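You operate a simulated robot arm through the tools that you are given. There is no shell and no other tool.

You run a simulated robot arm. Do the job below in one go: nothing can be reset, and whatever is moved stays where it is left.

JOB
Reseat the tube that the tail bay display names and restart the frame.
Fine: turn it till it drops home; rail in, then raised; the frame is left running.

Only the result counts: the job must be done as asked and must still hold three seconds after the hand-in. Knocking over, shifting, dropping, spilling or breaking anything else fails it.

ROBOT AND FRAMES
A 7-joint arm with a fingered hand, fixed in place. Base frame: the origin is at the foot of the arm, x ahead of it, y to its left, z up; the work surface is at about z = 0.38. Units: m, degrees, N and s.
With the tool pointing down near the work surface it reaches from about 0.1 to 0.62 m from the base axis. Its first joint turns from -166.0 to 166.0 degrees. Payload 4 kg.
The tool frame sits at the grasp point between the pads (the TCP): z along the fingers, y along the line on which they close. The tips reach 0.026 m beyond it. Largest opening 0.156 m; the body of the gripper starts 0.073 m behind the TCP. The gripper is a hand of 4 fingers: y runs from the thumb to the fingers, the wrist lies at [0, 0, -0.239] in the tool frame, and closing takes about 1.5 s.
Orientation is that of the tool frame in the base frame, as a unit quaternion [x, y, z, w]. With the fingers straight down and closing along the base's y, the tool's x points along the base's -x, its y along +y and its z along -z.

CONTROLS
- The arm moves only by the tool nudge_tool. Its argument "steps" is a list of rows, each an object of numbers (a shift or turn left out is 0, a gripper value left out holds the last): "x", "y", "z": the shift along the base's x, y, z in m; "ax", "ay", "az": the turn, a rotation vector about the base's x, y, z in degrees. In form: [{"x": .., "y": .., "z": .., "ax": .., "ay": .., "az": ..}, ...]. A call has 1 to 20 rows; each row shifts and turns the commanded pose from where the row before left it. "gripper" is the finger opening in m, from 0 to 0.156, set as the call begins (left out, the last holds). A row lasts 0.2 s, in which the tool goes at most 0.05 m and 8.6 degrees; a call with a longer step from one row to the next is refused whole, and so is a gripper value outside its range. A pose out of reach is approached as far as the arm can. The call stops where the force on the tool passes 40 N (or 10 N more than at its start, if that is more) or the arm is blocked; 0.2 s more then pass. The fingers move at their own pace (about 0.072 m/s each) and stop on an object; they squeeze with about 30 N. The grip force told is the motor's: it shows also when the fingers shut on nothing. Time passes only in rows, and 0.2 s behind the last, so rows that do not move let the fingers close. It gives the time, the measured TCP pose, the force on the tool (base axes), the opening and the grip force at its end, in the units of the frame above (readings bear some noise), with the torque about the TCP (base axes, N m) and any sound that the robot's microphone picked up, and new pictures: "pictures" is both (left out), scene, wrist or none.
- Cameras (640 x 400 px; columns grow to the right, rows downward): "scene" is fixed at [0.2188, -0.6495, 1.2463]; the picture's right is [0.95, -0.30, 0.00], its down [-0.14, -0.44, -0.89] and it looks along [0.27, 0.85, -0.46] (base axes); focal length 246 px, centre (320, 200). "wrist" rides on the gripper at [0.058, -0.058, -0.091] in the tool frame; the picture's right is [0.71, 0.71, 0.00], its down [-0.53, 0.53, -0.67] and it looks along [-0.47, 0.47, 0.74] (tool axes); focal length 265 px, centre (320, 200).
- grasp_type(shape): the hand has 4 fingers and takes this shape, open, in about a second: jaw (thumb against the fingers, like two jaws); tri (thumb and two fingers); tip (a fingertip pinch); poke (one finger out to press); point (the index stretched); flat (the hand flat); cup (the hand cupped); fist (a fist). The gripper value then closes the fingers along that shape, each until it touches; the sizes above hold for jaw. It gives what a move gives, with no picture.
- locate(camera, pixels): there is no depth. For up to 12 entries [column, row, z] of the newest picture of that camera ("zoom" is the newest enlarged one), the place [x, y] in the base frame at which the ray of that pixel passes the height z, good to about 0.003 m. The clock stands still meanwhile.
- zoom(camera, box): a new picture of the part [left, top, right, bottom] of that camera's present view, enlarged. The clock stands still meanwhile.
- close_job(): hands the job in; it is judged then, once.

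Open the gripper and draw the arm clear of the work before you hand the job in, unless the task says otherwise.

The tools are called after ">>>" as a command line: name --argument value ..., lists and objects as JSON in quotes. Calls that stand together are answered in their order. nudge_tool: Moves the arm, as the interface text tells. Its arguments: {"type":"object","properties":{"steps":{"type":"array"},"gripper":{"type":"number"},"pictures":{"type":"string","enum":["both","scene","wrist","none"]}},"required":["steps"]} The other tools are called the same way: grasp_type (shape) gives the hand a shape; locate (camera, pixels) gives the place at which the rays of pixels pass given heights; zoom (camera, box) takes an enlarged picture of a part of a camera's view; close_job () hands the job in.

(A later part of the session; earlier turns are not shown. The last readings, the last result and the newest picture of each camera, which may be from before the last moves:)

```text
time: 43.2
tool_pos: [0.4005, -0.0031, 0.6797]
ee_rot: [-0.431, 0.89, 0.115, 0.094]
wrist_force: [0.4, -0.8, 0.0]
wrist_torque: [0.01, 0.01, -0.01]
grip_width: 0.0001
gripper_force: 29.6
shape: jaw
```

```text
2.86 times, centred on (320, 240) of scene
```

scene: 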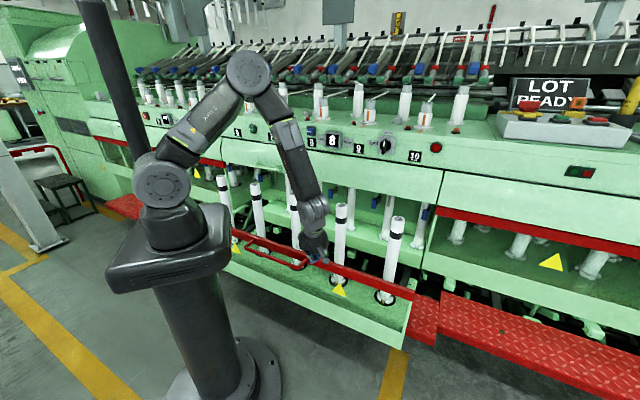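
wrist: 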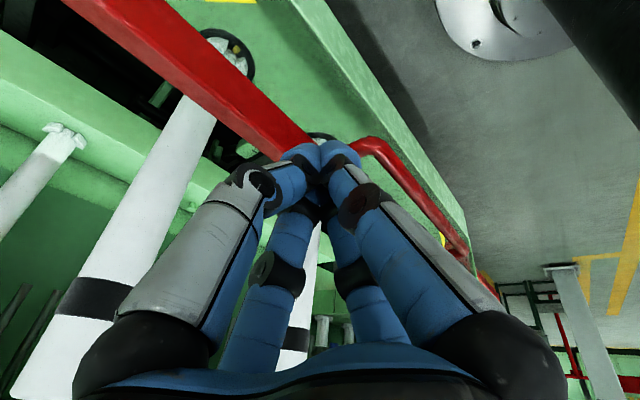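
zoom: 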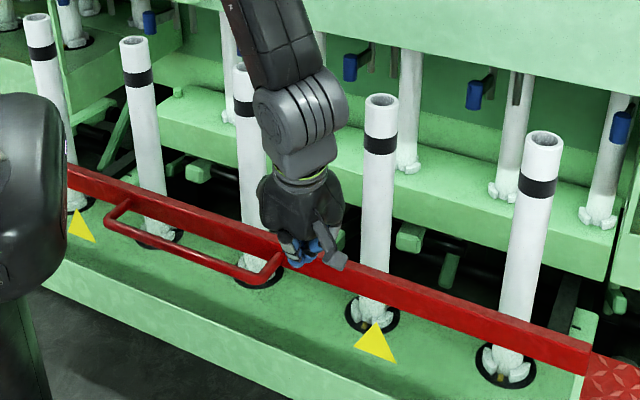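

Clear of the handle: tip cluster at u≈0.285, v≈0.28 with the bar face at v≈0.33. I lower to z≈0.59 so the fingers face the bar.

>>> nudge_tool --steps '[{"z": -0.03}, {"z": -0.03}, {"z": -0.03}]' --pictures "both"

>>> zoom --camera "scene" --box '[240, 170, 400, 310]'

```text
time: 44.0
tool_pos: [0.4014, -0.0034, 0.5901]
ee_rot: [-0.431, 0.89, 0.115, 0.094]
wrist_force: [0.8, -0.4, -0.6]
wrist_torque: [-0.05, -0.01, 0.01]
grip_width: 0.0001
gripper_force: 30.2
shape: jaw
```

scene: 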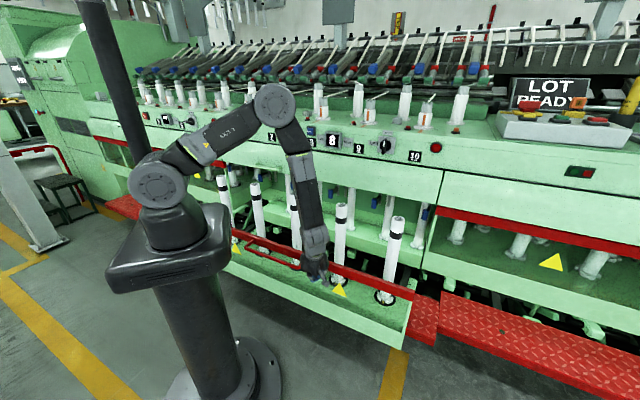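
wrist: 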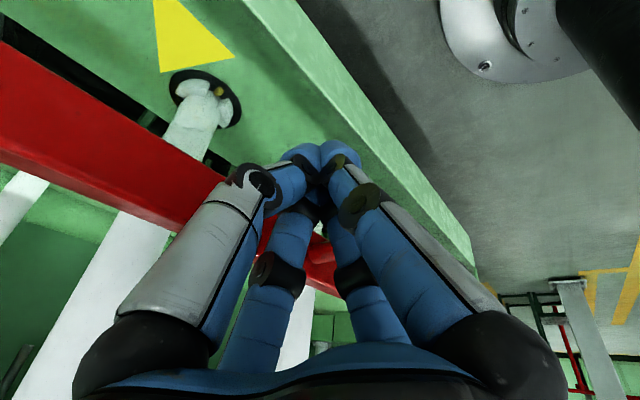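

```text
2.86 times, centred on (320, 240) of scene
```

zoom: 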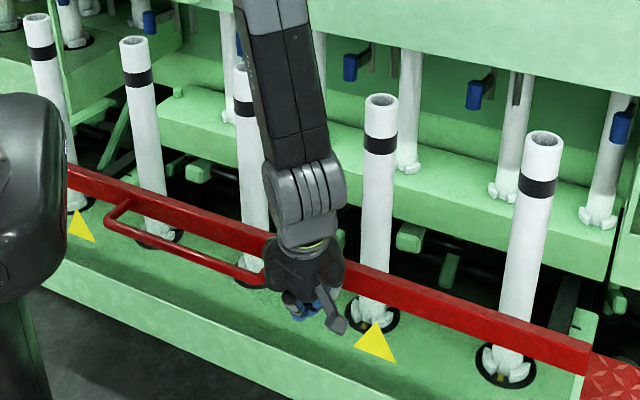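

Fingers are now in front of the bar at its height. I push along +v (into the machine) in small steps, watching force.

>>> nudge_tool --steps '[{"x": 0.007, "y": 0.007}, {"x": 0.007, "y": 0.007}, {"x": 0.007, "y": 0.007}, {"x": 0.007, "y": 0.007}, {"x": 0.007, "y": 0.007}, {"x": 0.007, "y": 0.007}]' --pictures "both"

```text
time: 45.4
tool_pos: [0.4425, 0.04, 0.5906]
ee_rot: [-0.431, 0.89, 0.117, 0.095]
wrist_force: [-0.3, -1.1, 0.2]
wrist_torque: [0.03, -0.02, -0.05]
grip_width: 0.0
gripper_force: 30.0
shape: jaw
```

scene: 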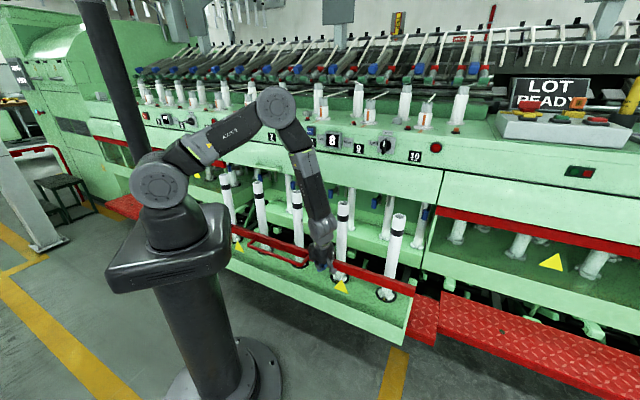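
wrist: 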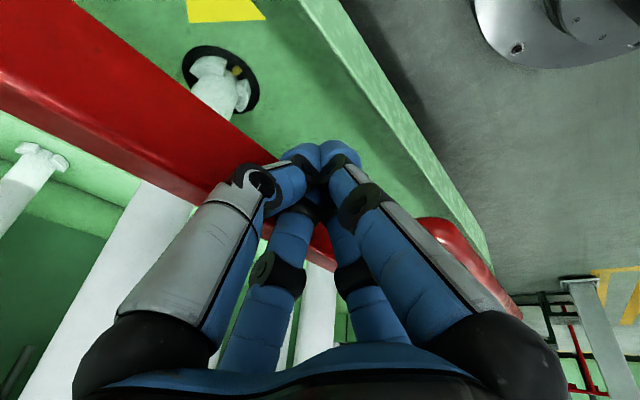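

The rail moves with the push (tube 10's top shifted from (397,222) to (399,218)) at only ~1 N. I continue pushing slowly.

>>> nudge_tool --steps '[{"x": 0.008, "y": 0.008}, {"x": 0.008, "y": 0.008}, {"x": 0.008, "y": 0.008}, {"x": 0.008, "y": 0.008}, {"x": 0.008, "y": 0.008}, {"x": 0.008, "y": 0.008}]' --pictures "both"

>>> zoom --camera "scene" --box '[220, 150, 440, 330]'

```text
time: 46.8
tool_pos: [0.4922, 0.0891, 0.5901]
ee_rot: [-0.431, 0.89, 0.115, 0.094]
wrist_force: [-1.7, -1.8, 0.1]
wrist_torque: [0.01, -0.01, 0.02]
grip_width: 0.0
gripper_force: 29.8
shape: jaw
```

scene: 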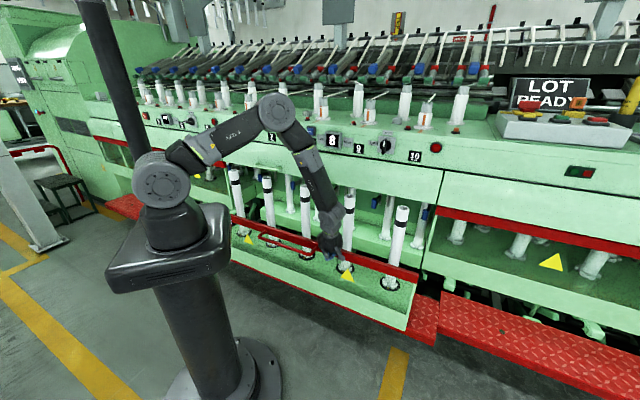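
wrist: 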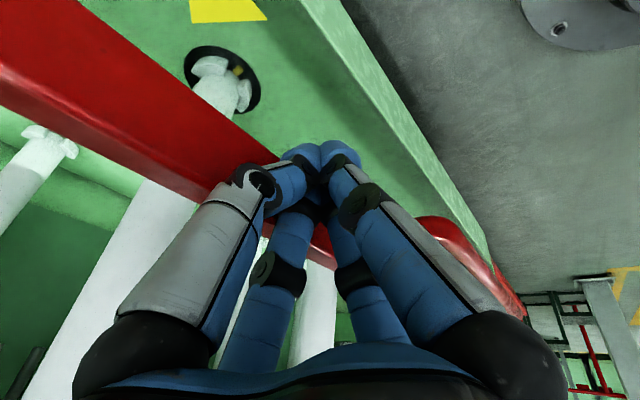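

```text
2.22 times, centred on (330, 240) of scene
```

zoom: 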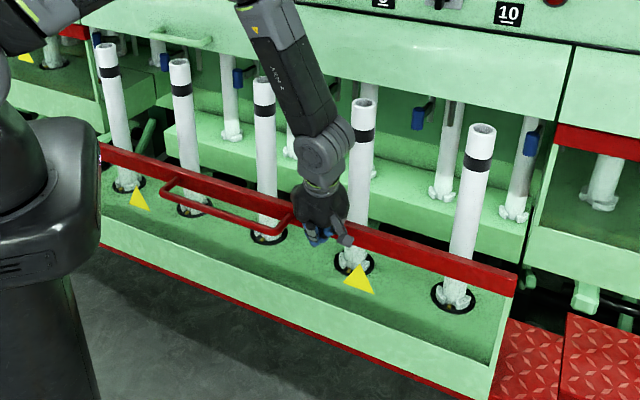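

The whole tray slides in smoothly with all tubes upright (force ~2.5 N). Continuing.

>>> nudge_tool --steps '[{"x": 0.008, "y": 0.008}, {"x": 0.008, "y": 0.008}, {"x": 0.008, "y": 0.008}, {"x": 0.008, "y": 0.008}, {"x": 0.008, "y": 0.008}, {"x": 0.008, "y": 0.008}]' --pictures "both"

>>> zoom --camera "scene" --box '[220, 150, 440, 330]'

```text
time: 48.2
tool_pos: [0.5387, 0.1367, 0.5918]
ee_rot: [-0.433, 0.889, 0.116, 0.095]
wrist_force: [0.0, -0.7, -0.4]
wrist_torque: [0.01, -0.01, 0.01]
grip_width: 0.0
gripper_force: 30.4
shape: jaw
```

scene: 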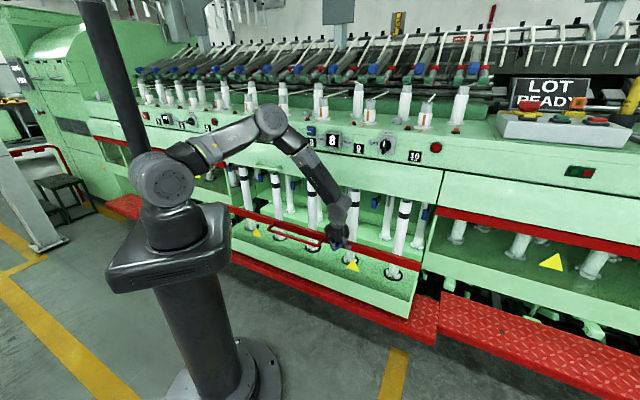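
wrist: 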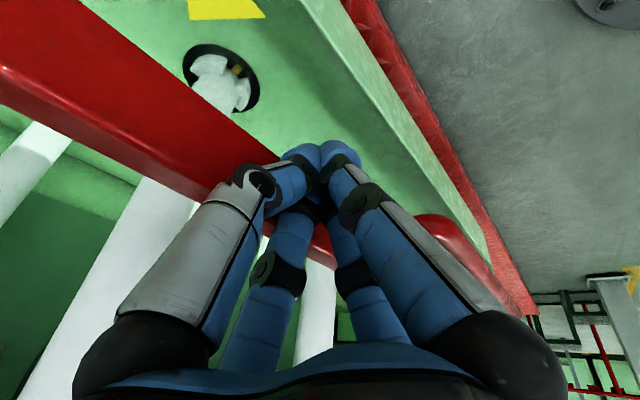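

```text
2.22 times, centred on (330, 240) of scene
```

zoom: 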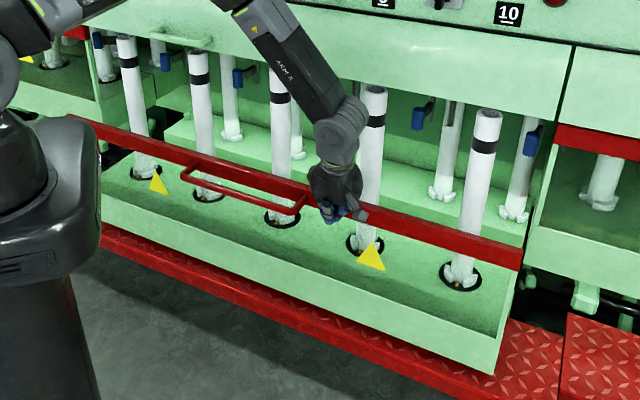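

Still going in smoothly. Another 68 mm.

>>> nudge_tool --steps '[{"x": 0.008, "y": 0.008}, {"x": 0.008, "y": 0.008}, {"x": 0.008, "y": 0.008}, {"x": 0.008, "y": 0.008}, {"x": 0.008, "y": 0.008}]' --pictures "both"

>>> zoom --camera "scene" --box '[220, 150, 440, 330]'

```text
time: 49.4
tool_pos: [0.5467, 0.1476, 0.5887]
ee_rot: [-0.433, 0.889, 0.115, 0.098]
wrist_force: [-1.2, -0.1, -0.2]
wrist_torque: [0.01, 0.03, 0.0]
grip_width: 0.0
gripper_force: 29.9
shape: jaw
out of reach, approached as far as the arm can: row 2, 3, 4, 5
```

scene: 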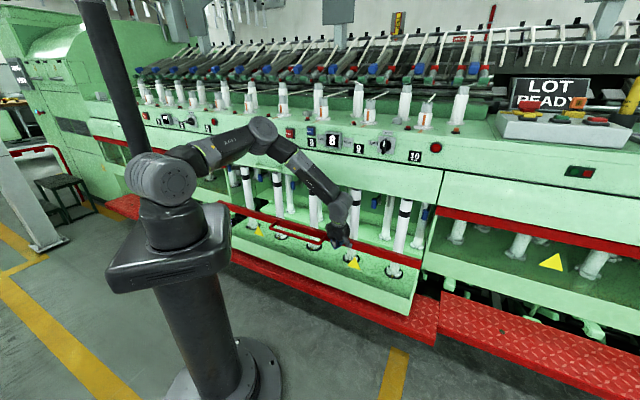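
wrist: 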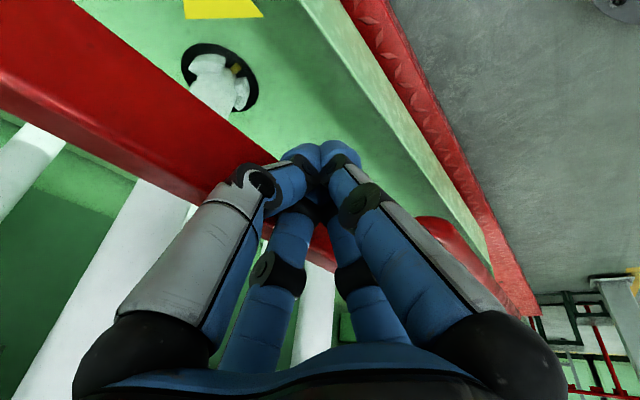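

```text
2.22 times, centred on (330, 240) of scene
```

zoom: 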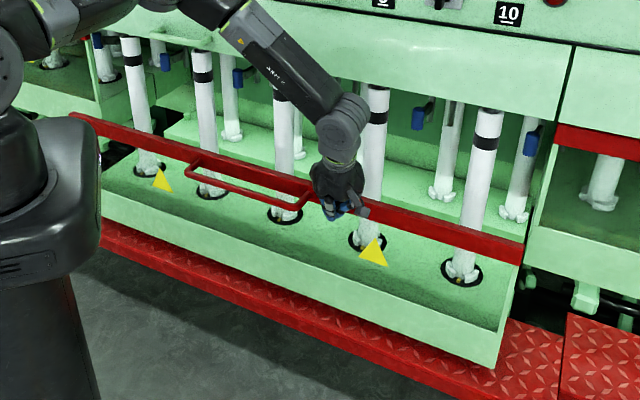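

The reach limit appeared at v≈0.49 because the hand leans sideways. The rail stays where it is, so I back off slightly and re-lean the tool outward along the arm's own plane.

>>> nudge_tool --steps '[{"x": -0.008, "y": -0.008}, {"x": -0.008, "y": -0.008}]' --pictures "none"

>>> nudge_tool --steps '[{"ax": -1.5, "ay": -7.0, "az": -2.2}]' --pictures "none"

>>> nudge_tool --steps '[{"ax": -1.5, "ay": -7.0, "az": -2.2}]' --pictures "both"

```text
time: 50.0
tool_pos: [0.5306, 0.1317, 0.5896]
ee_rot: [-0.432, 0.89, 0.116, 0.095]
wrist_force: [0.4, -0.7, 0.3]
wrist_torque: [0.02, 0.02, -0.01]
grip_width: 0.0001
gripper_force: 29.7
shape: jaw
```

```text
time: 50.4
tool_pos: [0.5305, 0.1318, 0.5888]
ee_rot: [-0.421, 0.892, 0.074, 0.146]
wrist_force: [-0.4, 0.0, -0.1]
wrist_torque: [-0.02, 0.02, -0.01]
grip_width: 0.0
gripper_force: 30.7
shape: jaw
```

```text
time: 50.8
tool_pos: [0.5301, 0.13, 0.5898]
ee_rot: [-0.41, 0.89, 0.035, 0.195]
wrist_force: [-0.2, 0.0, -0.3]
wrist_torque: [0.0, 0.01, -0.01]
grip_width: 0.0
gripper_force: 30.1
shape: jaw
```

scene: 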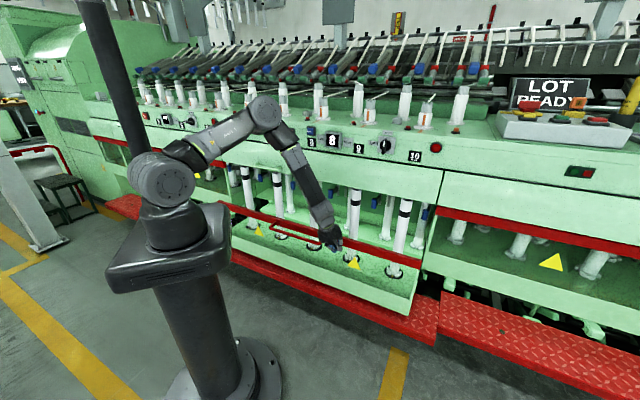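
wrist: 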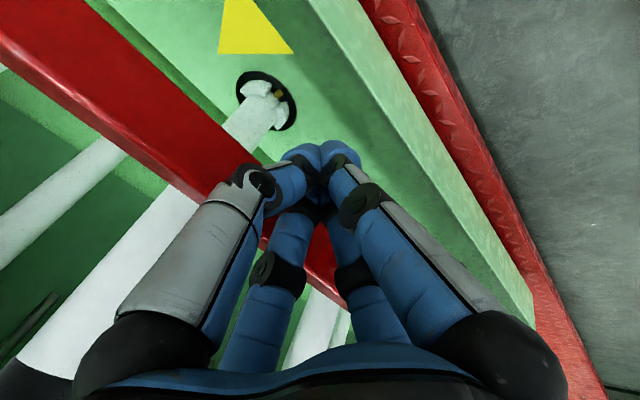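

Now the hand leans outward (azimuth ~35°, 23°) with no limit flagged. I resume the push with a little more outward lean per step.

>>> nudge_tool --steps '[{"x": 0.01, "y": 0.01, "ax": 1.0, "ay": -1.2}, {"x": 0.01, "y": 0.01, "ax": 1.0, "ay": -1.2}, {"x": 0.008, "y": 0.008, "ax": 1.0, "ay": -1.2}, {"x": 0.008, "y": 0.008, "ax": 1.0, "ay": -1.2}, {"x": 0.008, "y": 0.008, "ax": 1.0, "ay": -1.2}]' --pictures "both"

>>> zoom --camera "scene" --box '[220, 150, 440, 330]'

```text
time: 52.0
tool_pos: [0.5747, 0.1769, 0.5882]
ee_rot: [-0.402, 0.876, 0.053, 0.261]
wrist_force: [-2.7, -2.6, -0.7]
wrist_torque: [-0.07, 0.04, -0.02]
grip_width: 0.0
gripper_force: 30.0
shape: jaw
```

scene: 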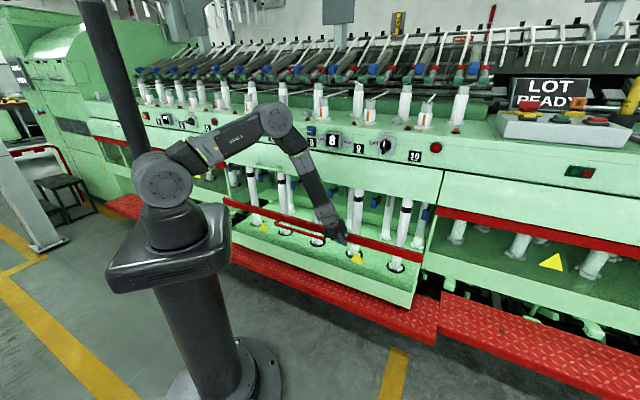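
wrist: 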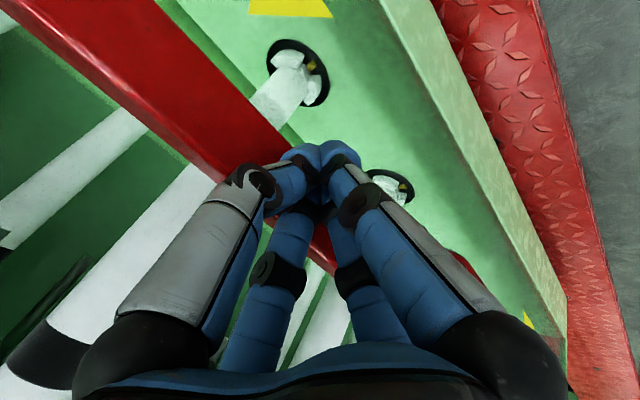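

```text
2.22 times, centred on (330, 240) of scene
```

zoom: 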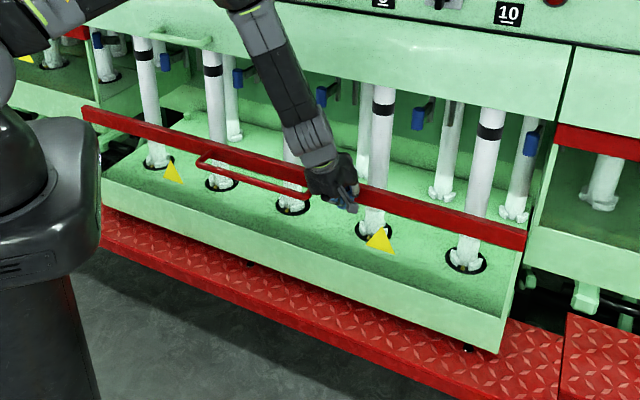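

Rail keeps sliding (≈4 N), tubes now going under the lid. Continuing.

>>> nudge_tool --steps '[{"x": 0.008, "y": 0.008, "ax": 1.0, "ay": -1.2}, {"x": 0.008, "y": 0.008, "ax": 1.0, "ay": -1.2}, {"x": 0.008, "y": 0.008, "ax": 1.0, "ay": -1.2}, {"x": 0.008, "y": 0.008, "ax": 1.0, "ay": -1.2}, {"x": 0.008, "y": 0.008}]' --pictures "both"

>>> zoom --camera "scene" --box '[220, 150, 440, 330]'

```text
time: 53.2
tool_pos: [0.6129, 0.218, 0.5912]
ee_rot: [-0.397, 0.861, 0.067, 0.311]
wrist_force: [-0.1, 0.0, 0.8]
wrist_torque: [-0.02, -0.01, -0.03]
grip_width: 0.0001
gripper_force: 30.1
shape: jaw
```

scene: 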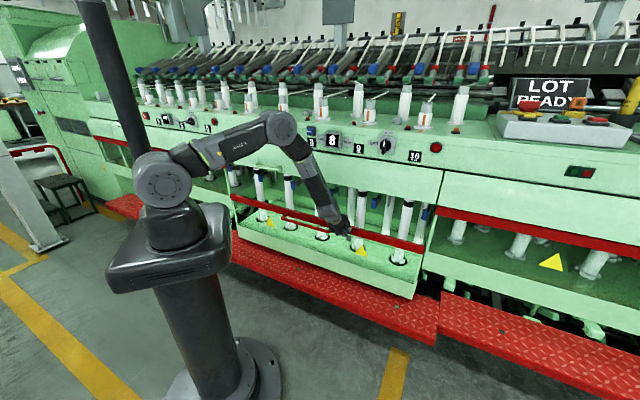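
wrist: 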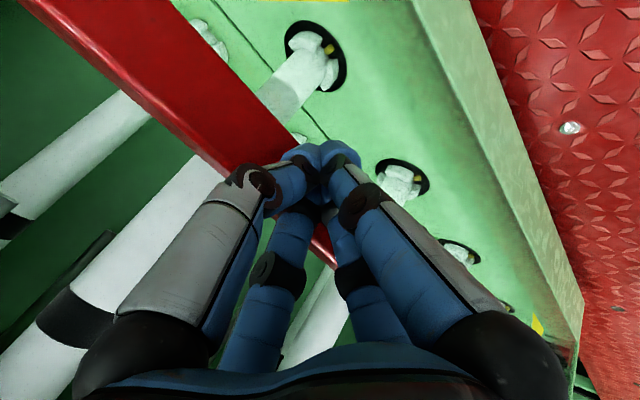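

```text
2.22 times, centred on (330, 240) of scene
```

zoom: 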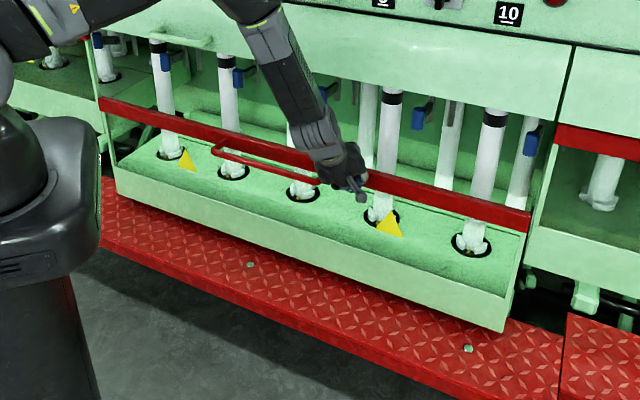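

At v≈0.59 and still free. Another 5 steps.

>>> nudge_tool --steps '[{"x": 0.007, "y": 0.007}, {"x": 0.007, "y": 0.007}, {"x": 0.007, "y": 0.007}, {"x": 0.007, "y": 0.007}]' --pictures "both"

>>> zoom --camera "scene" --box '[220, 150, 440, 330]'

```text
time: 53.8
tool_pos: [0.6244, 0.2188, 0.5838]
ee_rot: [-0.392, 0.867, 0.058, 0.302]
wrist_force: [-2.6, -3.6, 0.3]
wrist_torque: [-0.11, 0.01, -0.04]
grip_width: 0.0001
gripper_force: 29.6
shape: jaw
stopped in row 3: the force on the tool passed its limit at 48 N (the readings are from after the stop); the commanded pose is now the measured one
```

scene: 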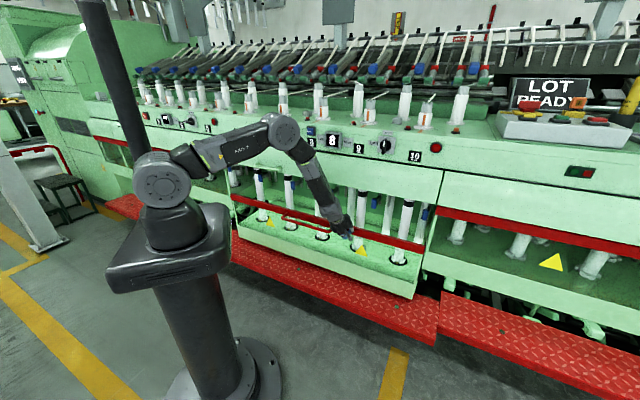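
wrist: 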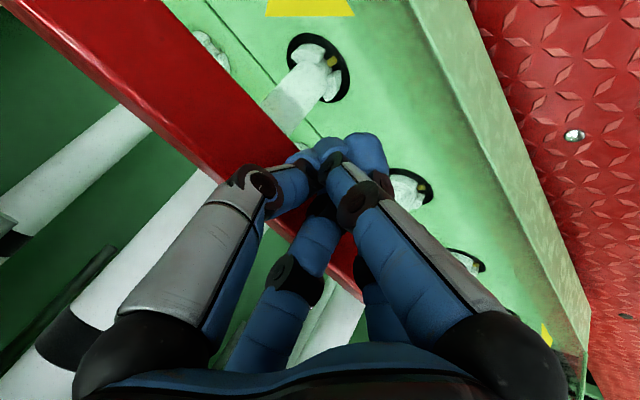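

```text
2.22 times, centred on (330, 240) of scene
```

zoom: 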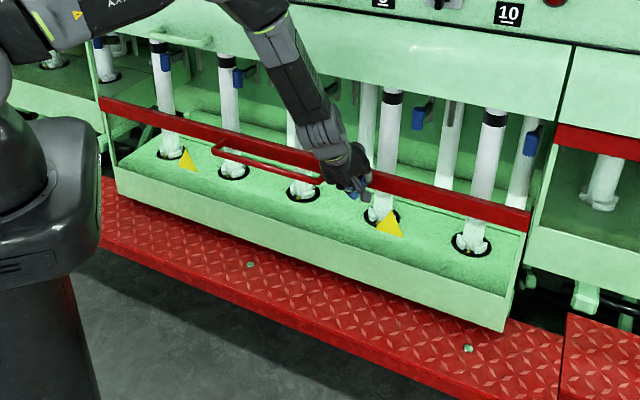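

The push stopped at 48 N with the rail no longer moving: bar end at zoom (530,222) lines up vertically with the neighbouring bay's bar, so the rail is fully in with all tubes upright. I back the hand off the bar and rise clear.

>>> nudge_tool --steps '[{"x": -0.014, "y": -0.014}, {"x": -0.024, "y": -0.017, "z": 0.035}, {"x": -0.024, "y": -0.017, "z": 0.035}, {"x": -0.015, "y": -0.015, "z": 0.04}, {"z": 0.045}, {"z": 0.045}]' --pictures "both"

>>> zoom --camera "scene" --box '[220, 150, 440, 330]'

```text
time: 55.2
tool_pos: [0.5489, 0.1536, 0.7877]
ee_rot: [-0.392, 0.867, 0.059, 0.303]
wrist_force: [-0.1, 0.7, 0.8]
wrist_torque: [-0.04, -0.01, -0.06]
grip_width: 0.0
gripper_force: 30.0
shape: jaw
```

scene: 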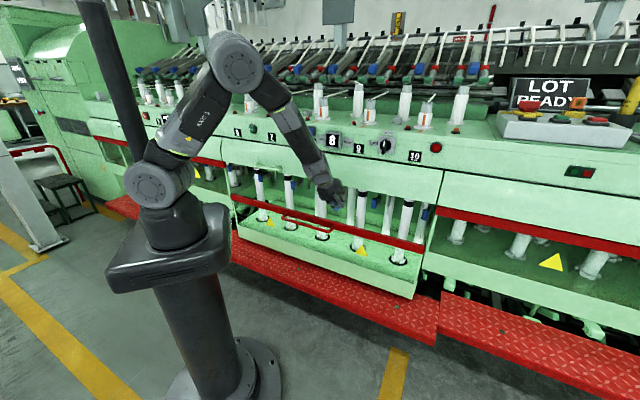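
wrist: 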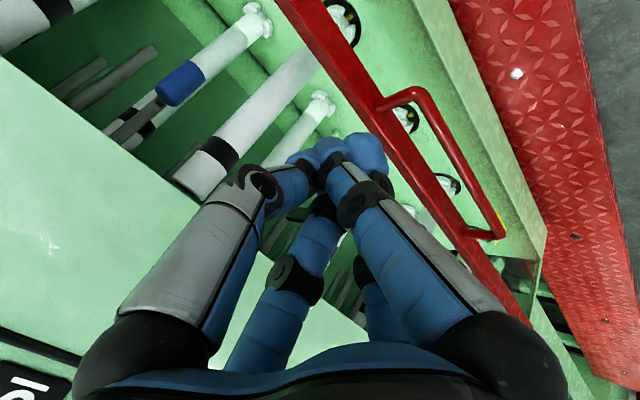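

```text
2.22 times, centred on (330, 240) of scene
```

zoom: 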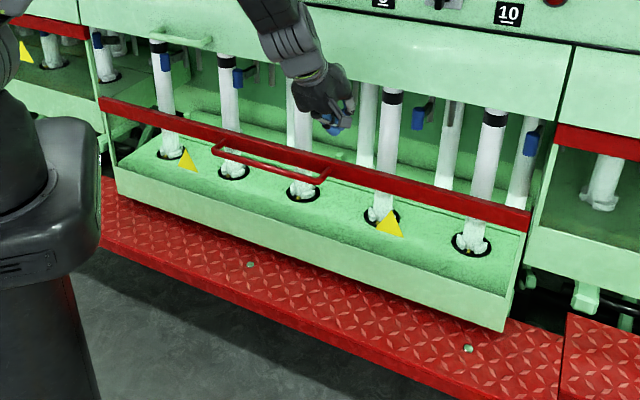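

All five tubes remain upright and the rail is in. Now to the UP/DOWN knob at about u≈0.41, z≈0.995 on the fascia: I rise and begin pitching the tool toward horizontal.

>>> nudge_tool --steps '[{"z": 0.04}, {"z": 0.04, "x": 0.012, "y": -0.012}, {"z": 0.04, "x": 0.012, "y": -0.012, "ax": 5.5, "ay": -5.5, "az": 0.95}, {"z": 0.03, "x": 0.012, "y": -0.012, "ax": 5.5, "ay": -5.5, "az": 0.95}, {"z": 0.03, "x": 0.012, "y": -0.012, "ax": 5.5, "ay": -5.5, "az": 0.95}]' --pictures "both"

```text
time: 56.4
tool_pos: [0.5925, 0.1094, 0.969]
ee_rot: [-0.371, 0.786, 0.133, 0.476]
wrist_force: [0.0, 0.0, 0.2]
wrist_torque: [-0.02, -0.02, 0.02]
grip_width: 0.0001
gripper_force: 30.1
shape: jaw
```

scene: 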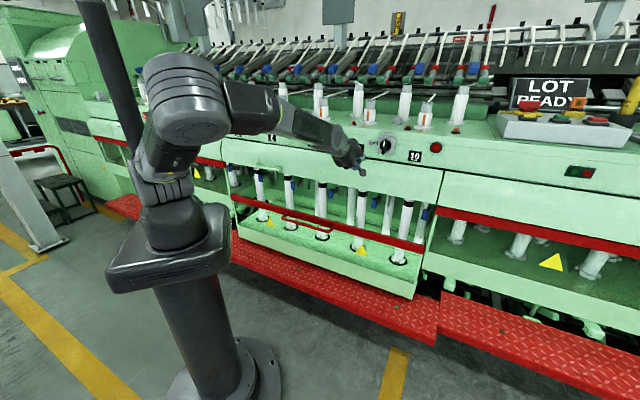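
wrist: 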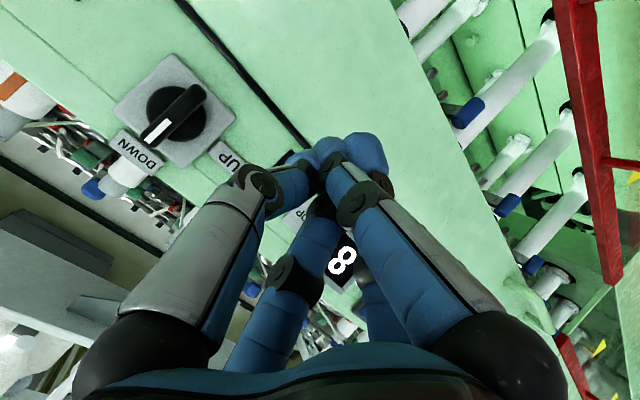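

The wrist camera now sees the knob at (175,115) with its white mark toward DOWN and the UP label next to it. I zoom and triangulate its position.

>>> zoom --camera "wrist" --box '[90, 40, 290, 200]'

>>> zoom --camera "scene" --box '[340, 115, 440, 180]'

>>> locate --camera "wrist" --pixels '[[176, 116, 1.02], [176, 116, 1.01], [176, 116, 1.0], [176, 116, 0.99], [135, 153, 1.02], [230, 160, 0.99], [345, 258, 0.97], [345, 258, 0.98]]'

>>> locate --camera "scene" --pixels '[[386, 147, 1.02], [386, 147, 1.01], [386, 147, 1.0], [386, 147, 0.99], [386, 147, 0.98]]'

```text
2.50 times, centred on (190, 120) of wrist
```

zoom: 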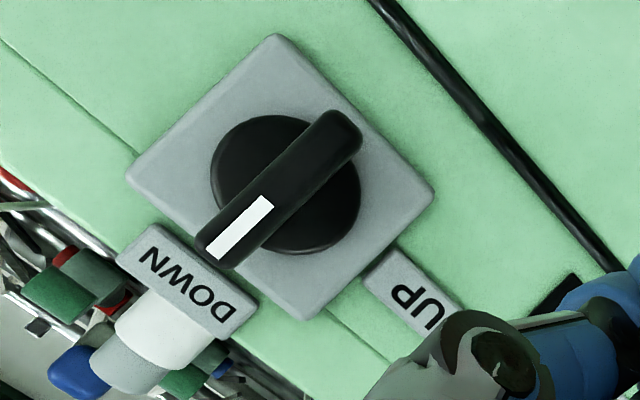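

```text
6.15 times, centred on (390, 148) of scene
```

zoom: 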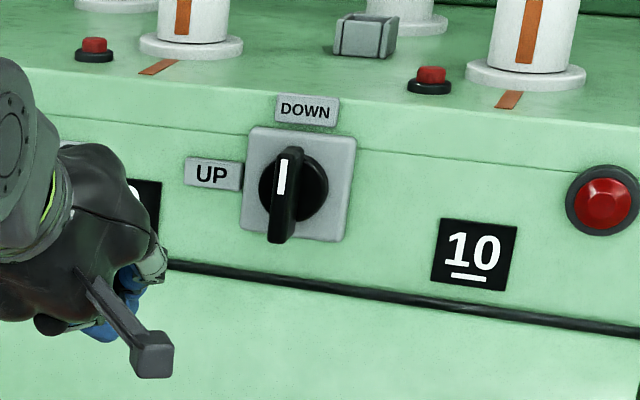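

```text
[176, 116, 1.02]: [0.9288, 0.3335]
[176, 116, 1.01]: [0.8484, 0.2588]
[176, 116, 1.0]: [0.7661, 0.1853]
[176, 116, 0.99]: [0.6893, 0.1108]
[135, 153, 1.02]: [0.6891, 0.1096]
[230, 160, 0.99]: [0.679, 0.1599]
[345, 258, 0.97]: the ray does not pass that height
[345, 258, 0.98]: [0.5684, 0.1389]
```

```text
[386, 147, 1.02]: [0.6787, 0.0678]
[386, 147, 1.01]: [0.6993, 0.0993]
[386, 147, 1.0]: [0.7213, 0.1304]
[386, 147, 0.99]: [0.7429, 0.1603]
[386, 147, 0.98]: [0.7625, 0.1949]
```

Both cameras agree: knob centre ≈ (0.730, 0.147, 0.995), i.e. u=0.4125, v≈0.62; its blade is vertical, ~52 mm long. I orient the tool straight at it (digits diagonal to the blade) 12 cm in front, opening the fingers partway.

>>> nudge_tool --steps '[{"x": 0.0088, "y": -0.0079, "z": 0.0043, "ax": -0.83, "ay": -7.55, "az": 2.23}, {"x": 0.0088, "y": -0.0079, "z": 0.0043, "ax": -0.83, "ay": -7.55, "az": 2.23}, {"x": 0.0088, "y": -0.0079, "z": 0.0043, "ax": -0.83, "ay": -7.55, "az": 2.23}, {"x": 0.0088, "y": -0.0079, "z": 0.0043, "ax": -0.83, "ay": -7.55, "az": 2.23}, {"x": 0.0088, "y": -0.0079, "z": 0.0043, "ax": -0.83, "ay": -7.55, "az": 2.23}, {"x": 0.0088, "y": -0.0079, "z": 0.0043, "ax": -0.83, "ay": -7.55, "az": 2.23}]' --gripper 0.1 --pictures "both"

```text
time: 57.8
tool_pos: [0.6483, 0.0594, 0.9888]
ee_rot: [-0.499, 0.5, -0.001, 0.708]
wrist_force: [0.2, 0.6, 0.5]
wrist_torque: [0.0, 0.01, 0.03]
grip_width: 0.1002
gripper_force: 0.0
shape: jaw
```

scene: 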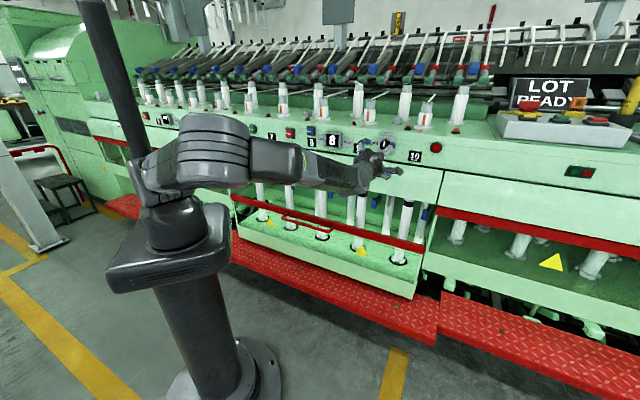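
wrist: 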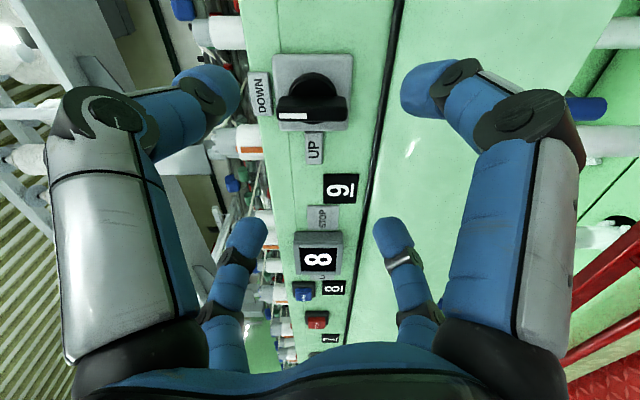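

The tool now points straight at the panel; the knob appears at (312,100) (image left = up). I zoom to refine alignment before advancing.

>>> zoom --camera "wrist" --box '[240, 40, 400, 180]'

>>> zoom --camera "scene" --box '[340, 115, 440, 200]'

```text
2.86 times, centred on (320, 110) of wrist
```

zoom: 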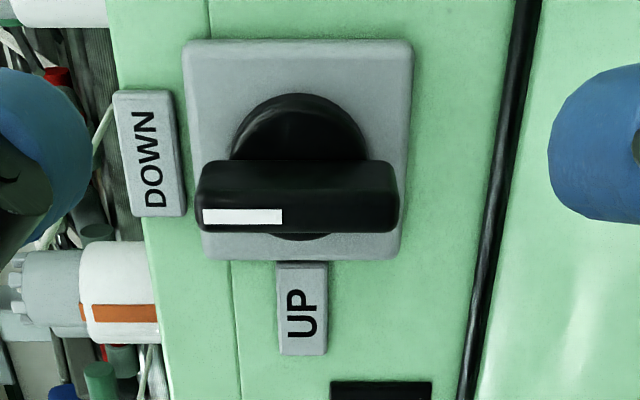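

```text
4.71 times, centred on (390, 158) of scene
```

zoom: 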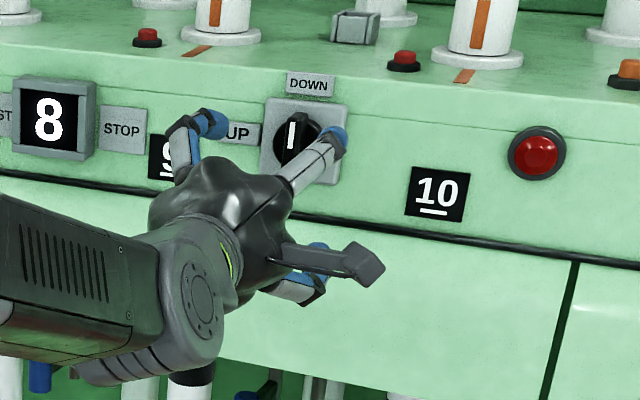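

Plate at v≈0.636, blade front ≈0.595. I shift up 6 mm, left 3 mm, and advance 70 mm with fingers straddling the blade.

>>> nudge_tool --steps '[{"x": -0.002, "y": 0.002, "z": 0.006}, {"x": 0.0125, "y": 0.0125}, {"x": 0.0125, "y": 0.0125}, {"x": 0.0125, "y": 0.0125}, {"x": 0.0125, "y": 0.0125}]' --pictures "both"

>>> zoom --camera "wrist" --box '[180, 60, 460, 260]'

```text
time: 59.0
tool_pos: [0.6973, 0.1109, 0.9961]
ee_rot: [-0.499, 0.502, 0.0, 0.707]
wrist_force: [1.1, 0.3, -0.1]
wrist_torque: [0.01, 0.0, -0.01]
grip_width: 0.1002
gripper_force: 0.1
shape: jaw
```

scene: 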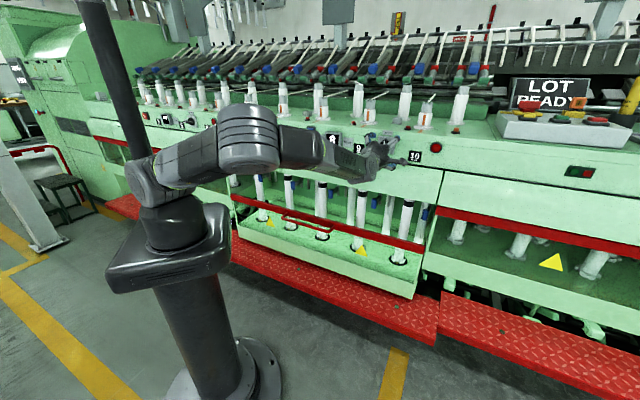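
wrist: 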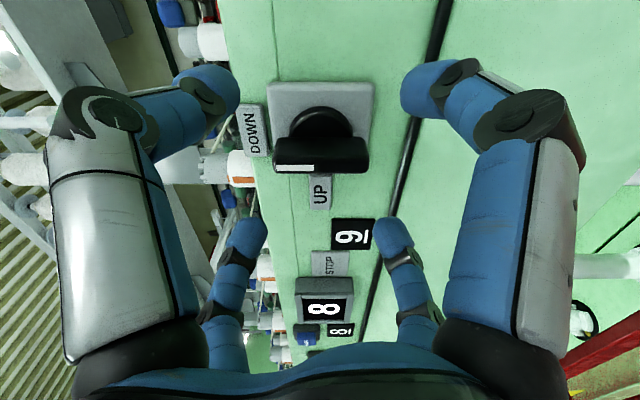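

```text
2.00 times, centred on (320, 160) of wrist
```

zoom: 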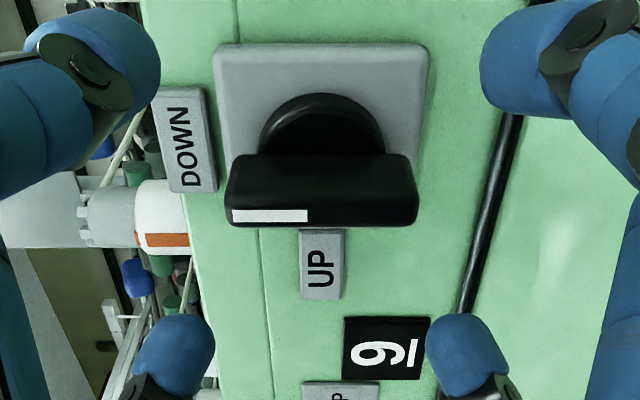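

Blade is centred (col ~320). I advance the last 30 mm so the fingertips cover the blade.

>>> nudge_tool --steps '[{"x": 0.007, "y": 0.007}, {"x": 0.007, "y": 0.007}, {"x": 0.007, "y": 0.007}]' --pictures "both"

```text
time: 59.8
tool_pos: [0.7177, 0.1325, 0.9979]
ee_rot: [-0.5, 0.501, 0.0, 0.707]
wrist_force: [0.1, -0.2, 0.0]
wrist_torque: [-0.01, -0.01, 0.02]
grip_width: 0.1001
gripper_force: 0.0
shape: jaw
```

scene: 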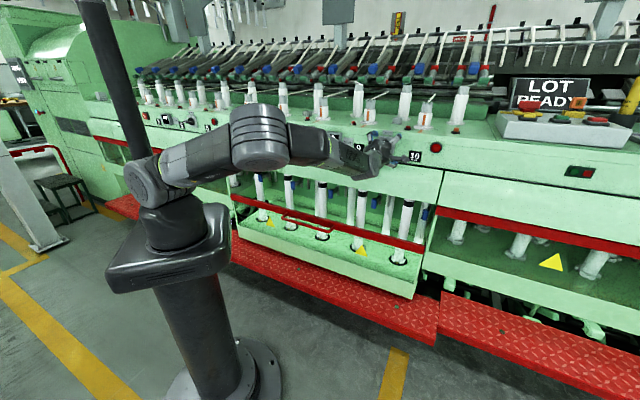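
wrist: 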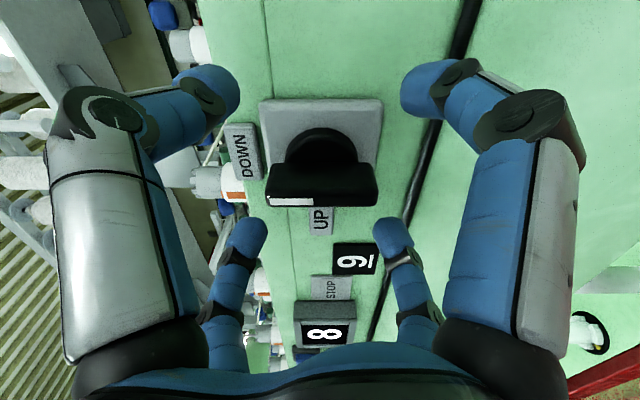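

TCP is at the blade's front face (it sits at the image centre). Closing the fingers on the blade.

>>> nudge_tool --steps '[{}, {}, {}, {}, {}]' --gripper 0.0 --pictures "both"

>>> zoom --camera "wrist" --box '[220, 90, 420, 290]'

```text
time: 61.0
tool_pos: [0.7173, 0.1312, 0.9974]
ee_rot: [-0.499, 0.501, 0.001, 0.707]
wrist_force: [9.3, 6.6, -1.1]
wrist_torque: [0.01, 0.06, -0.15]
grip_width: 0.0117
gripper_force: 30.2
shape: jaw
```

scene: 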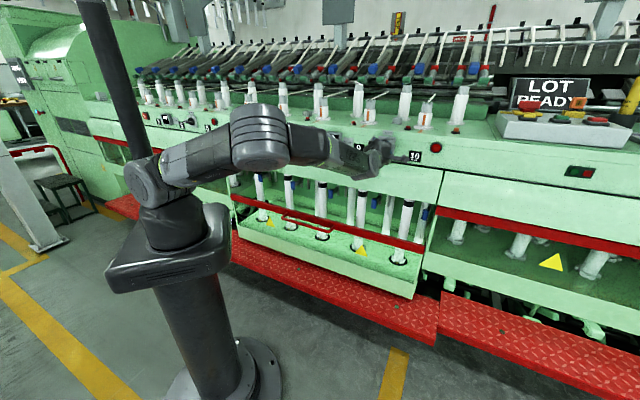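
wrist: 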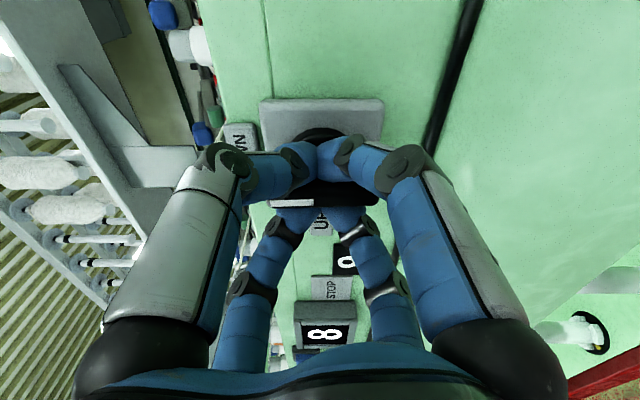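

```text
2.00 times, centred on (320, 190) of wrist
```

zoom: 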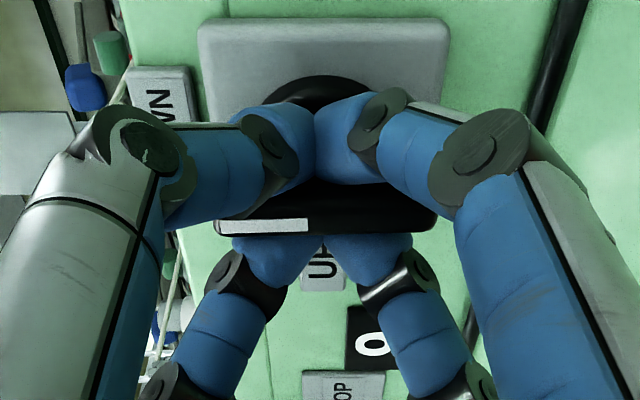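

Firm grip with two digits on each side of the blade. I start turning it counter-clockwise (DOWN → UP), first 24°.

>>> nudge_tool --steps '[{"ax": -5.66, "ay": -5.66}, {"ax": -5.66, "ay": -5.66}, {"ax": -5.66, "ay": -5.66}]' --pictures "both"

```text
time: 61.8
tool_pos: [0.7171, 0.1334, 0.9981]
ee_rot: [-0.593, 0.384, -0.147, 0.692]
wrist_force: [2.2, 4.2, 4.5]
wrist_torque: [0.08, -0.05, -0.03]
grip_width: 0.0118
gripper_force: 29.9
shape: jaw
```

scene: 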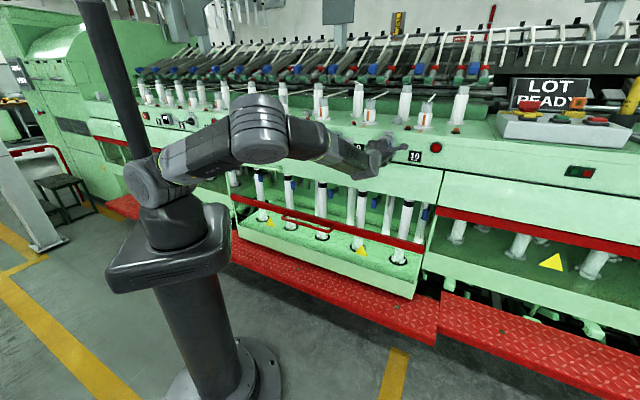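
wrist: 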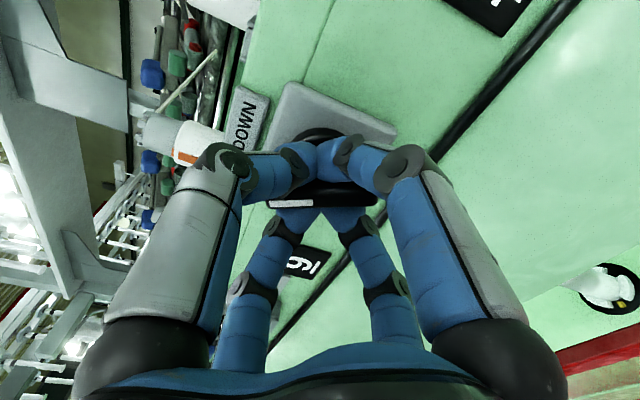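

The knob turns with the hand (plate now skewed relative to the blade). Continuing another 32°.

>>> nudge_tool --steps '[{"ax": -5.66, "ay": -5.66}, {"ax": -5.66, "ay": -5.66}, {"ax": -5.66, "ay": -5.66}, {"ax": -5.66, "ay": -5.66}]' --pictures "both"

```text
time: 62.8
tool_pos: [0.7159, 0.1343, 0.9978]
ee_rot: [0.675, -0.206, 0.333, -0.625]
wrist_force: [1.8, 5.3, 11.2]
wrist_torque: [0.21, -0.18, 0.05]
grip_width: 0.0112
gripper_force: 30.0
shape: jaw
```

scene: 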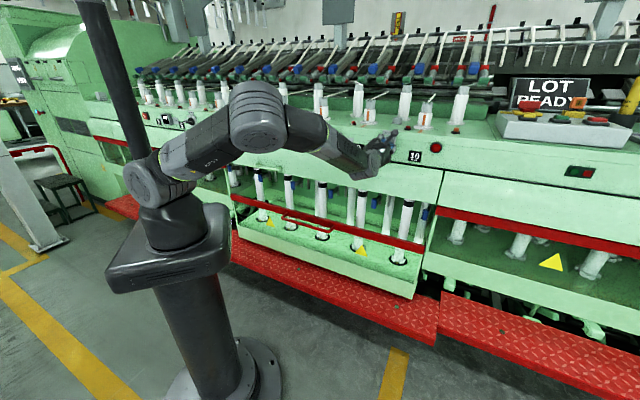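
wrist: 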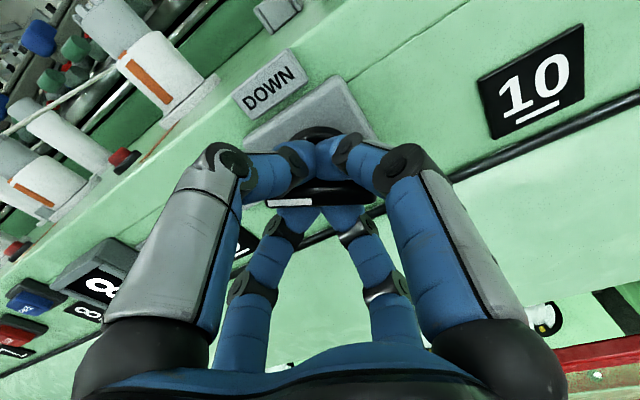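

56° turned; small side load of 11 N upward, so I add a slight upward shift while turning the remaining ~34°.

>>> nudge_tool --steps '[{"ax": -5.66, "ay": -5.66, "z": 0.001}, {"ax": -5.66, "ay": -5.66, "z": 0.001}, {"ax": -5.66, "ay": -5.66}, {"ax": -5.66, "ay": -5.66}]' --pictures "both"

```text
time: 63.8
tool_pos: [0.7163, 0.1342, 0.9975]
ee_rot: [0.706, -0.012, 0.492, -0.509]
wrist_force: [-10.0, 7.6, 8.9]
wrist_torque: [0.31, -0.07, 0.29]
grip_width: 0.0111
gripper_force: 30.0
shape: jaw
```

scene: 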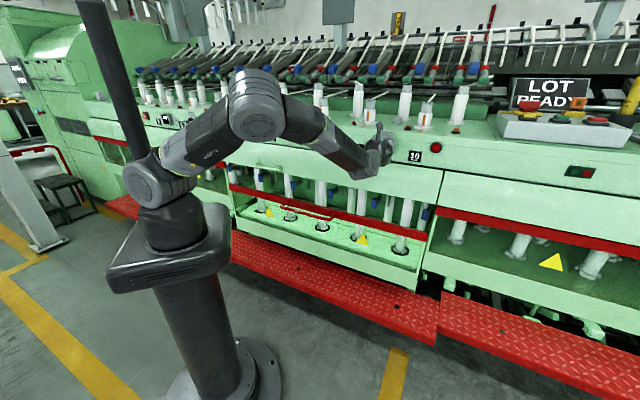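
wrist: 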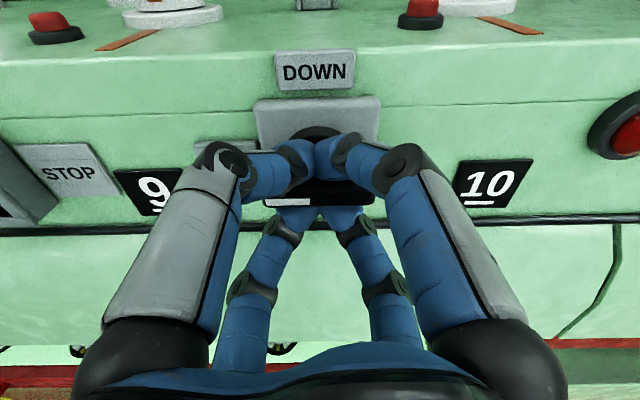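

The knob is at UP and the rail is rising (bar now (230,186)–(427,240) in the scene). I hold still and let it finish.

>>> nudge_tool --steps '[{}, {}, {}, {}, {}, {}, {}, {}, {}, {}]' --pictures "both"

>>> zoom --camera "scene" --box '[220, 100, 460, 300]'

```text
time: 66.0
tool_pos: [0.7166, 0.1347, 0.9985]
ee_rot: [0.707, -0.012, 0.492, -0.508]
wrist_force: [-11.5, 9.8, 6.1]
wrist_torque: [0.21, -0.09, 0.32]
grip_width: 0.0114
gripper_force: 29.9
shape: jaw
```

scene: 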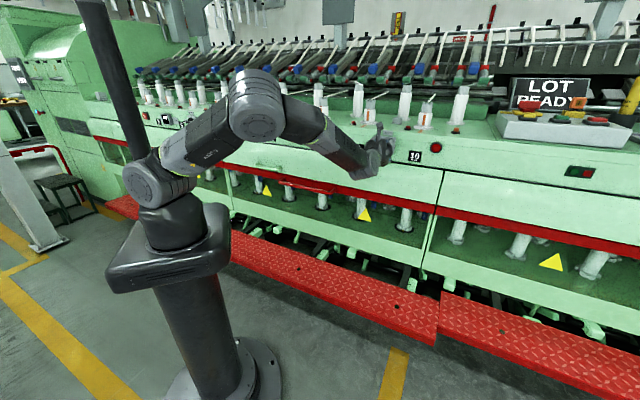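
wrist: 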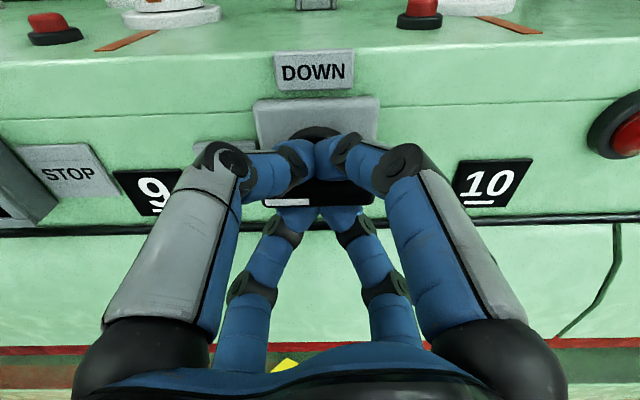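

```text
2.00 times, centred on (340, 200) of scene
```

zoom: 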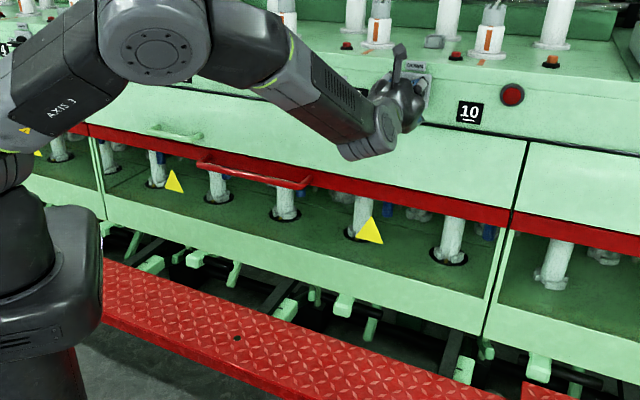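

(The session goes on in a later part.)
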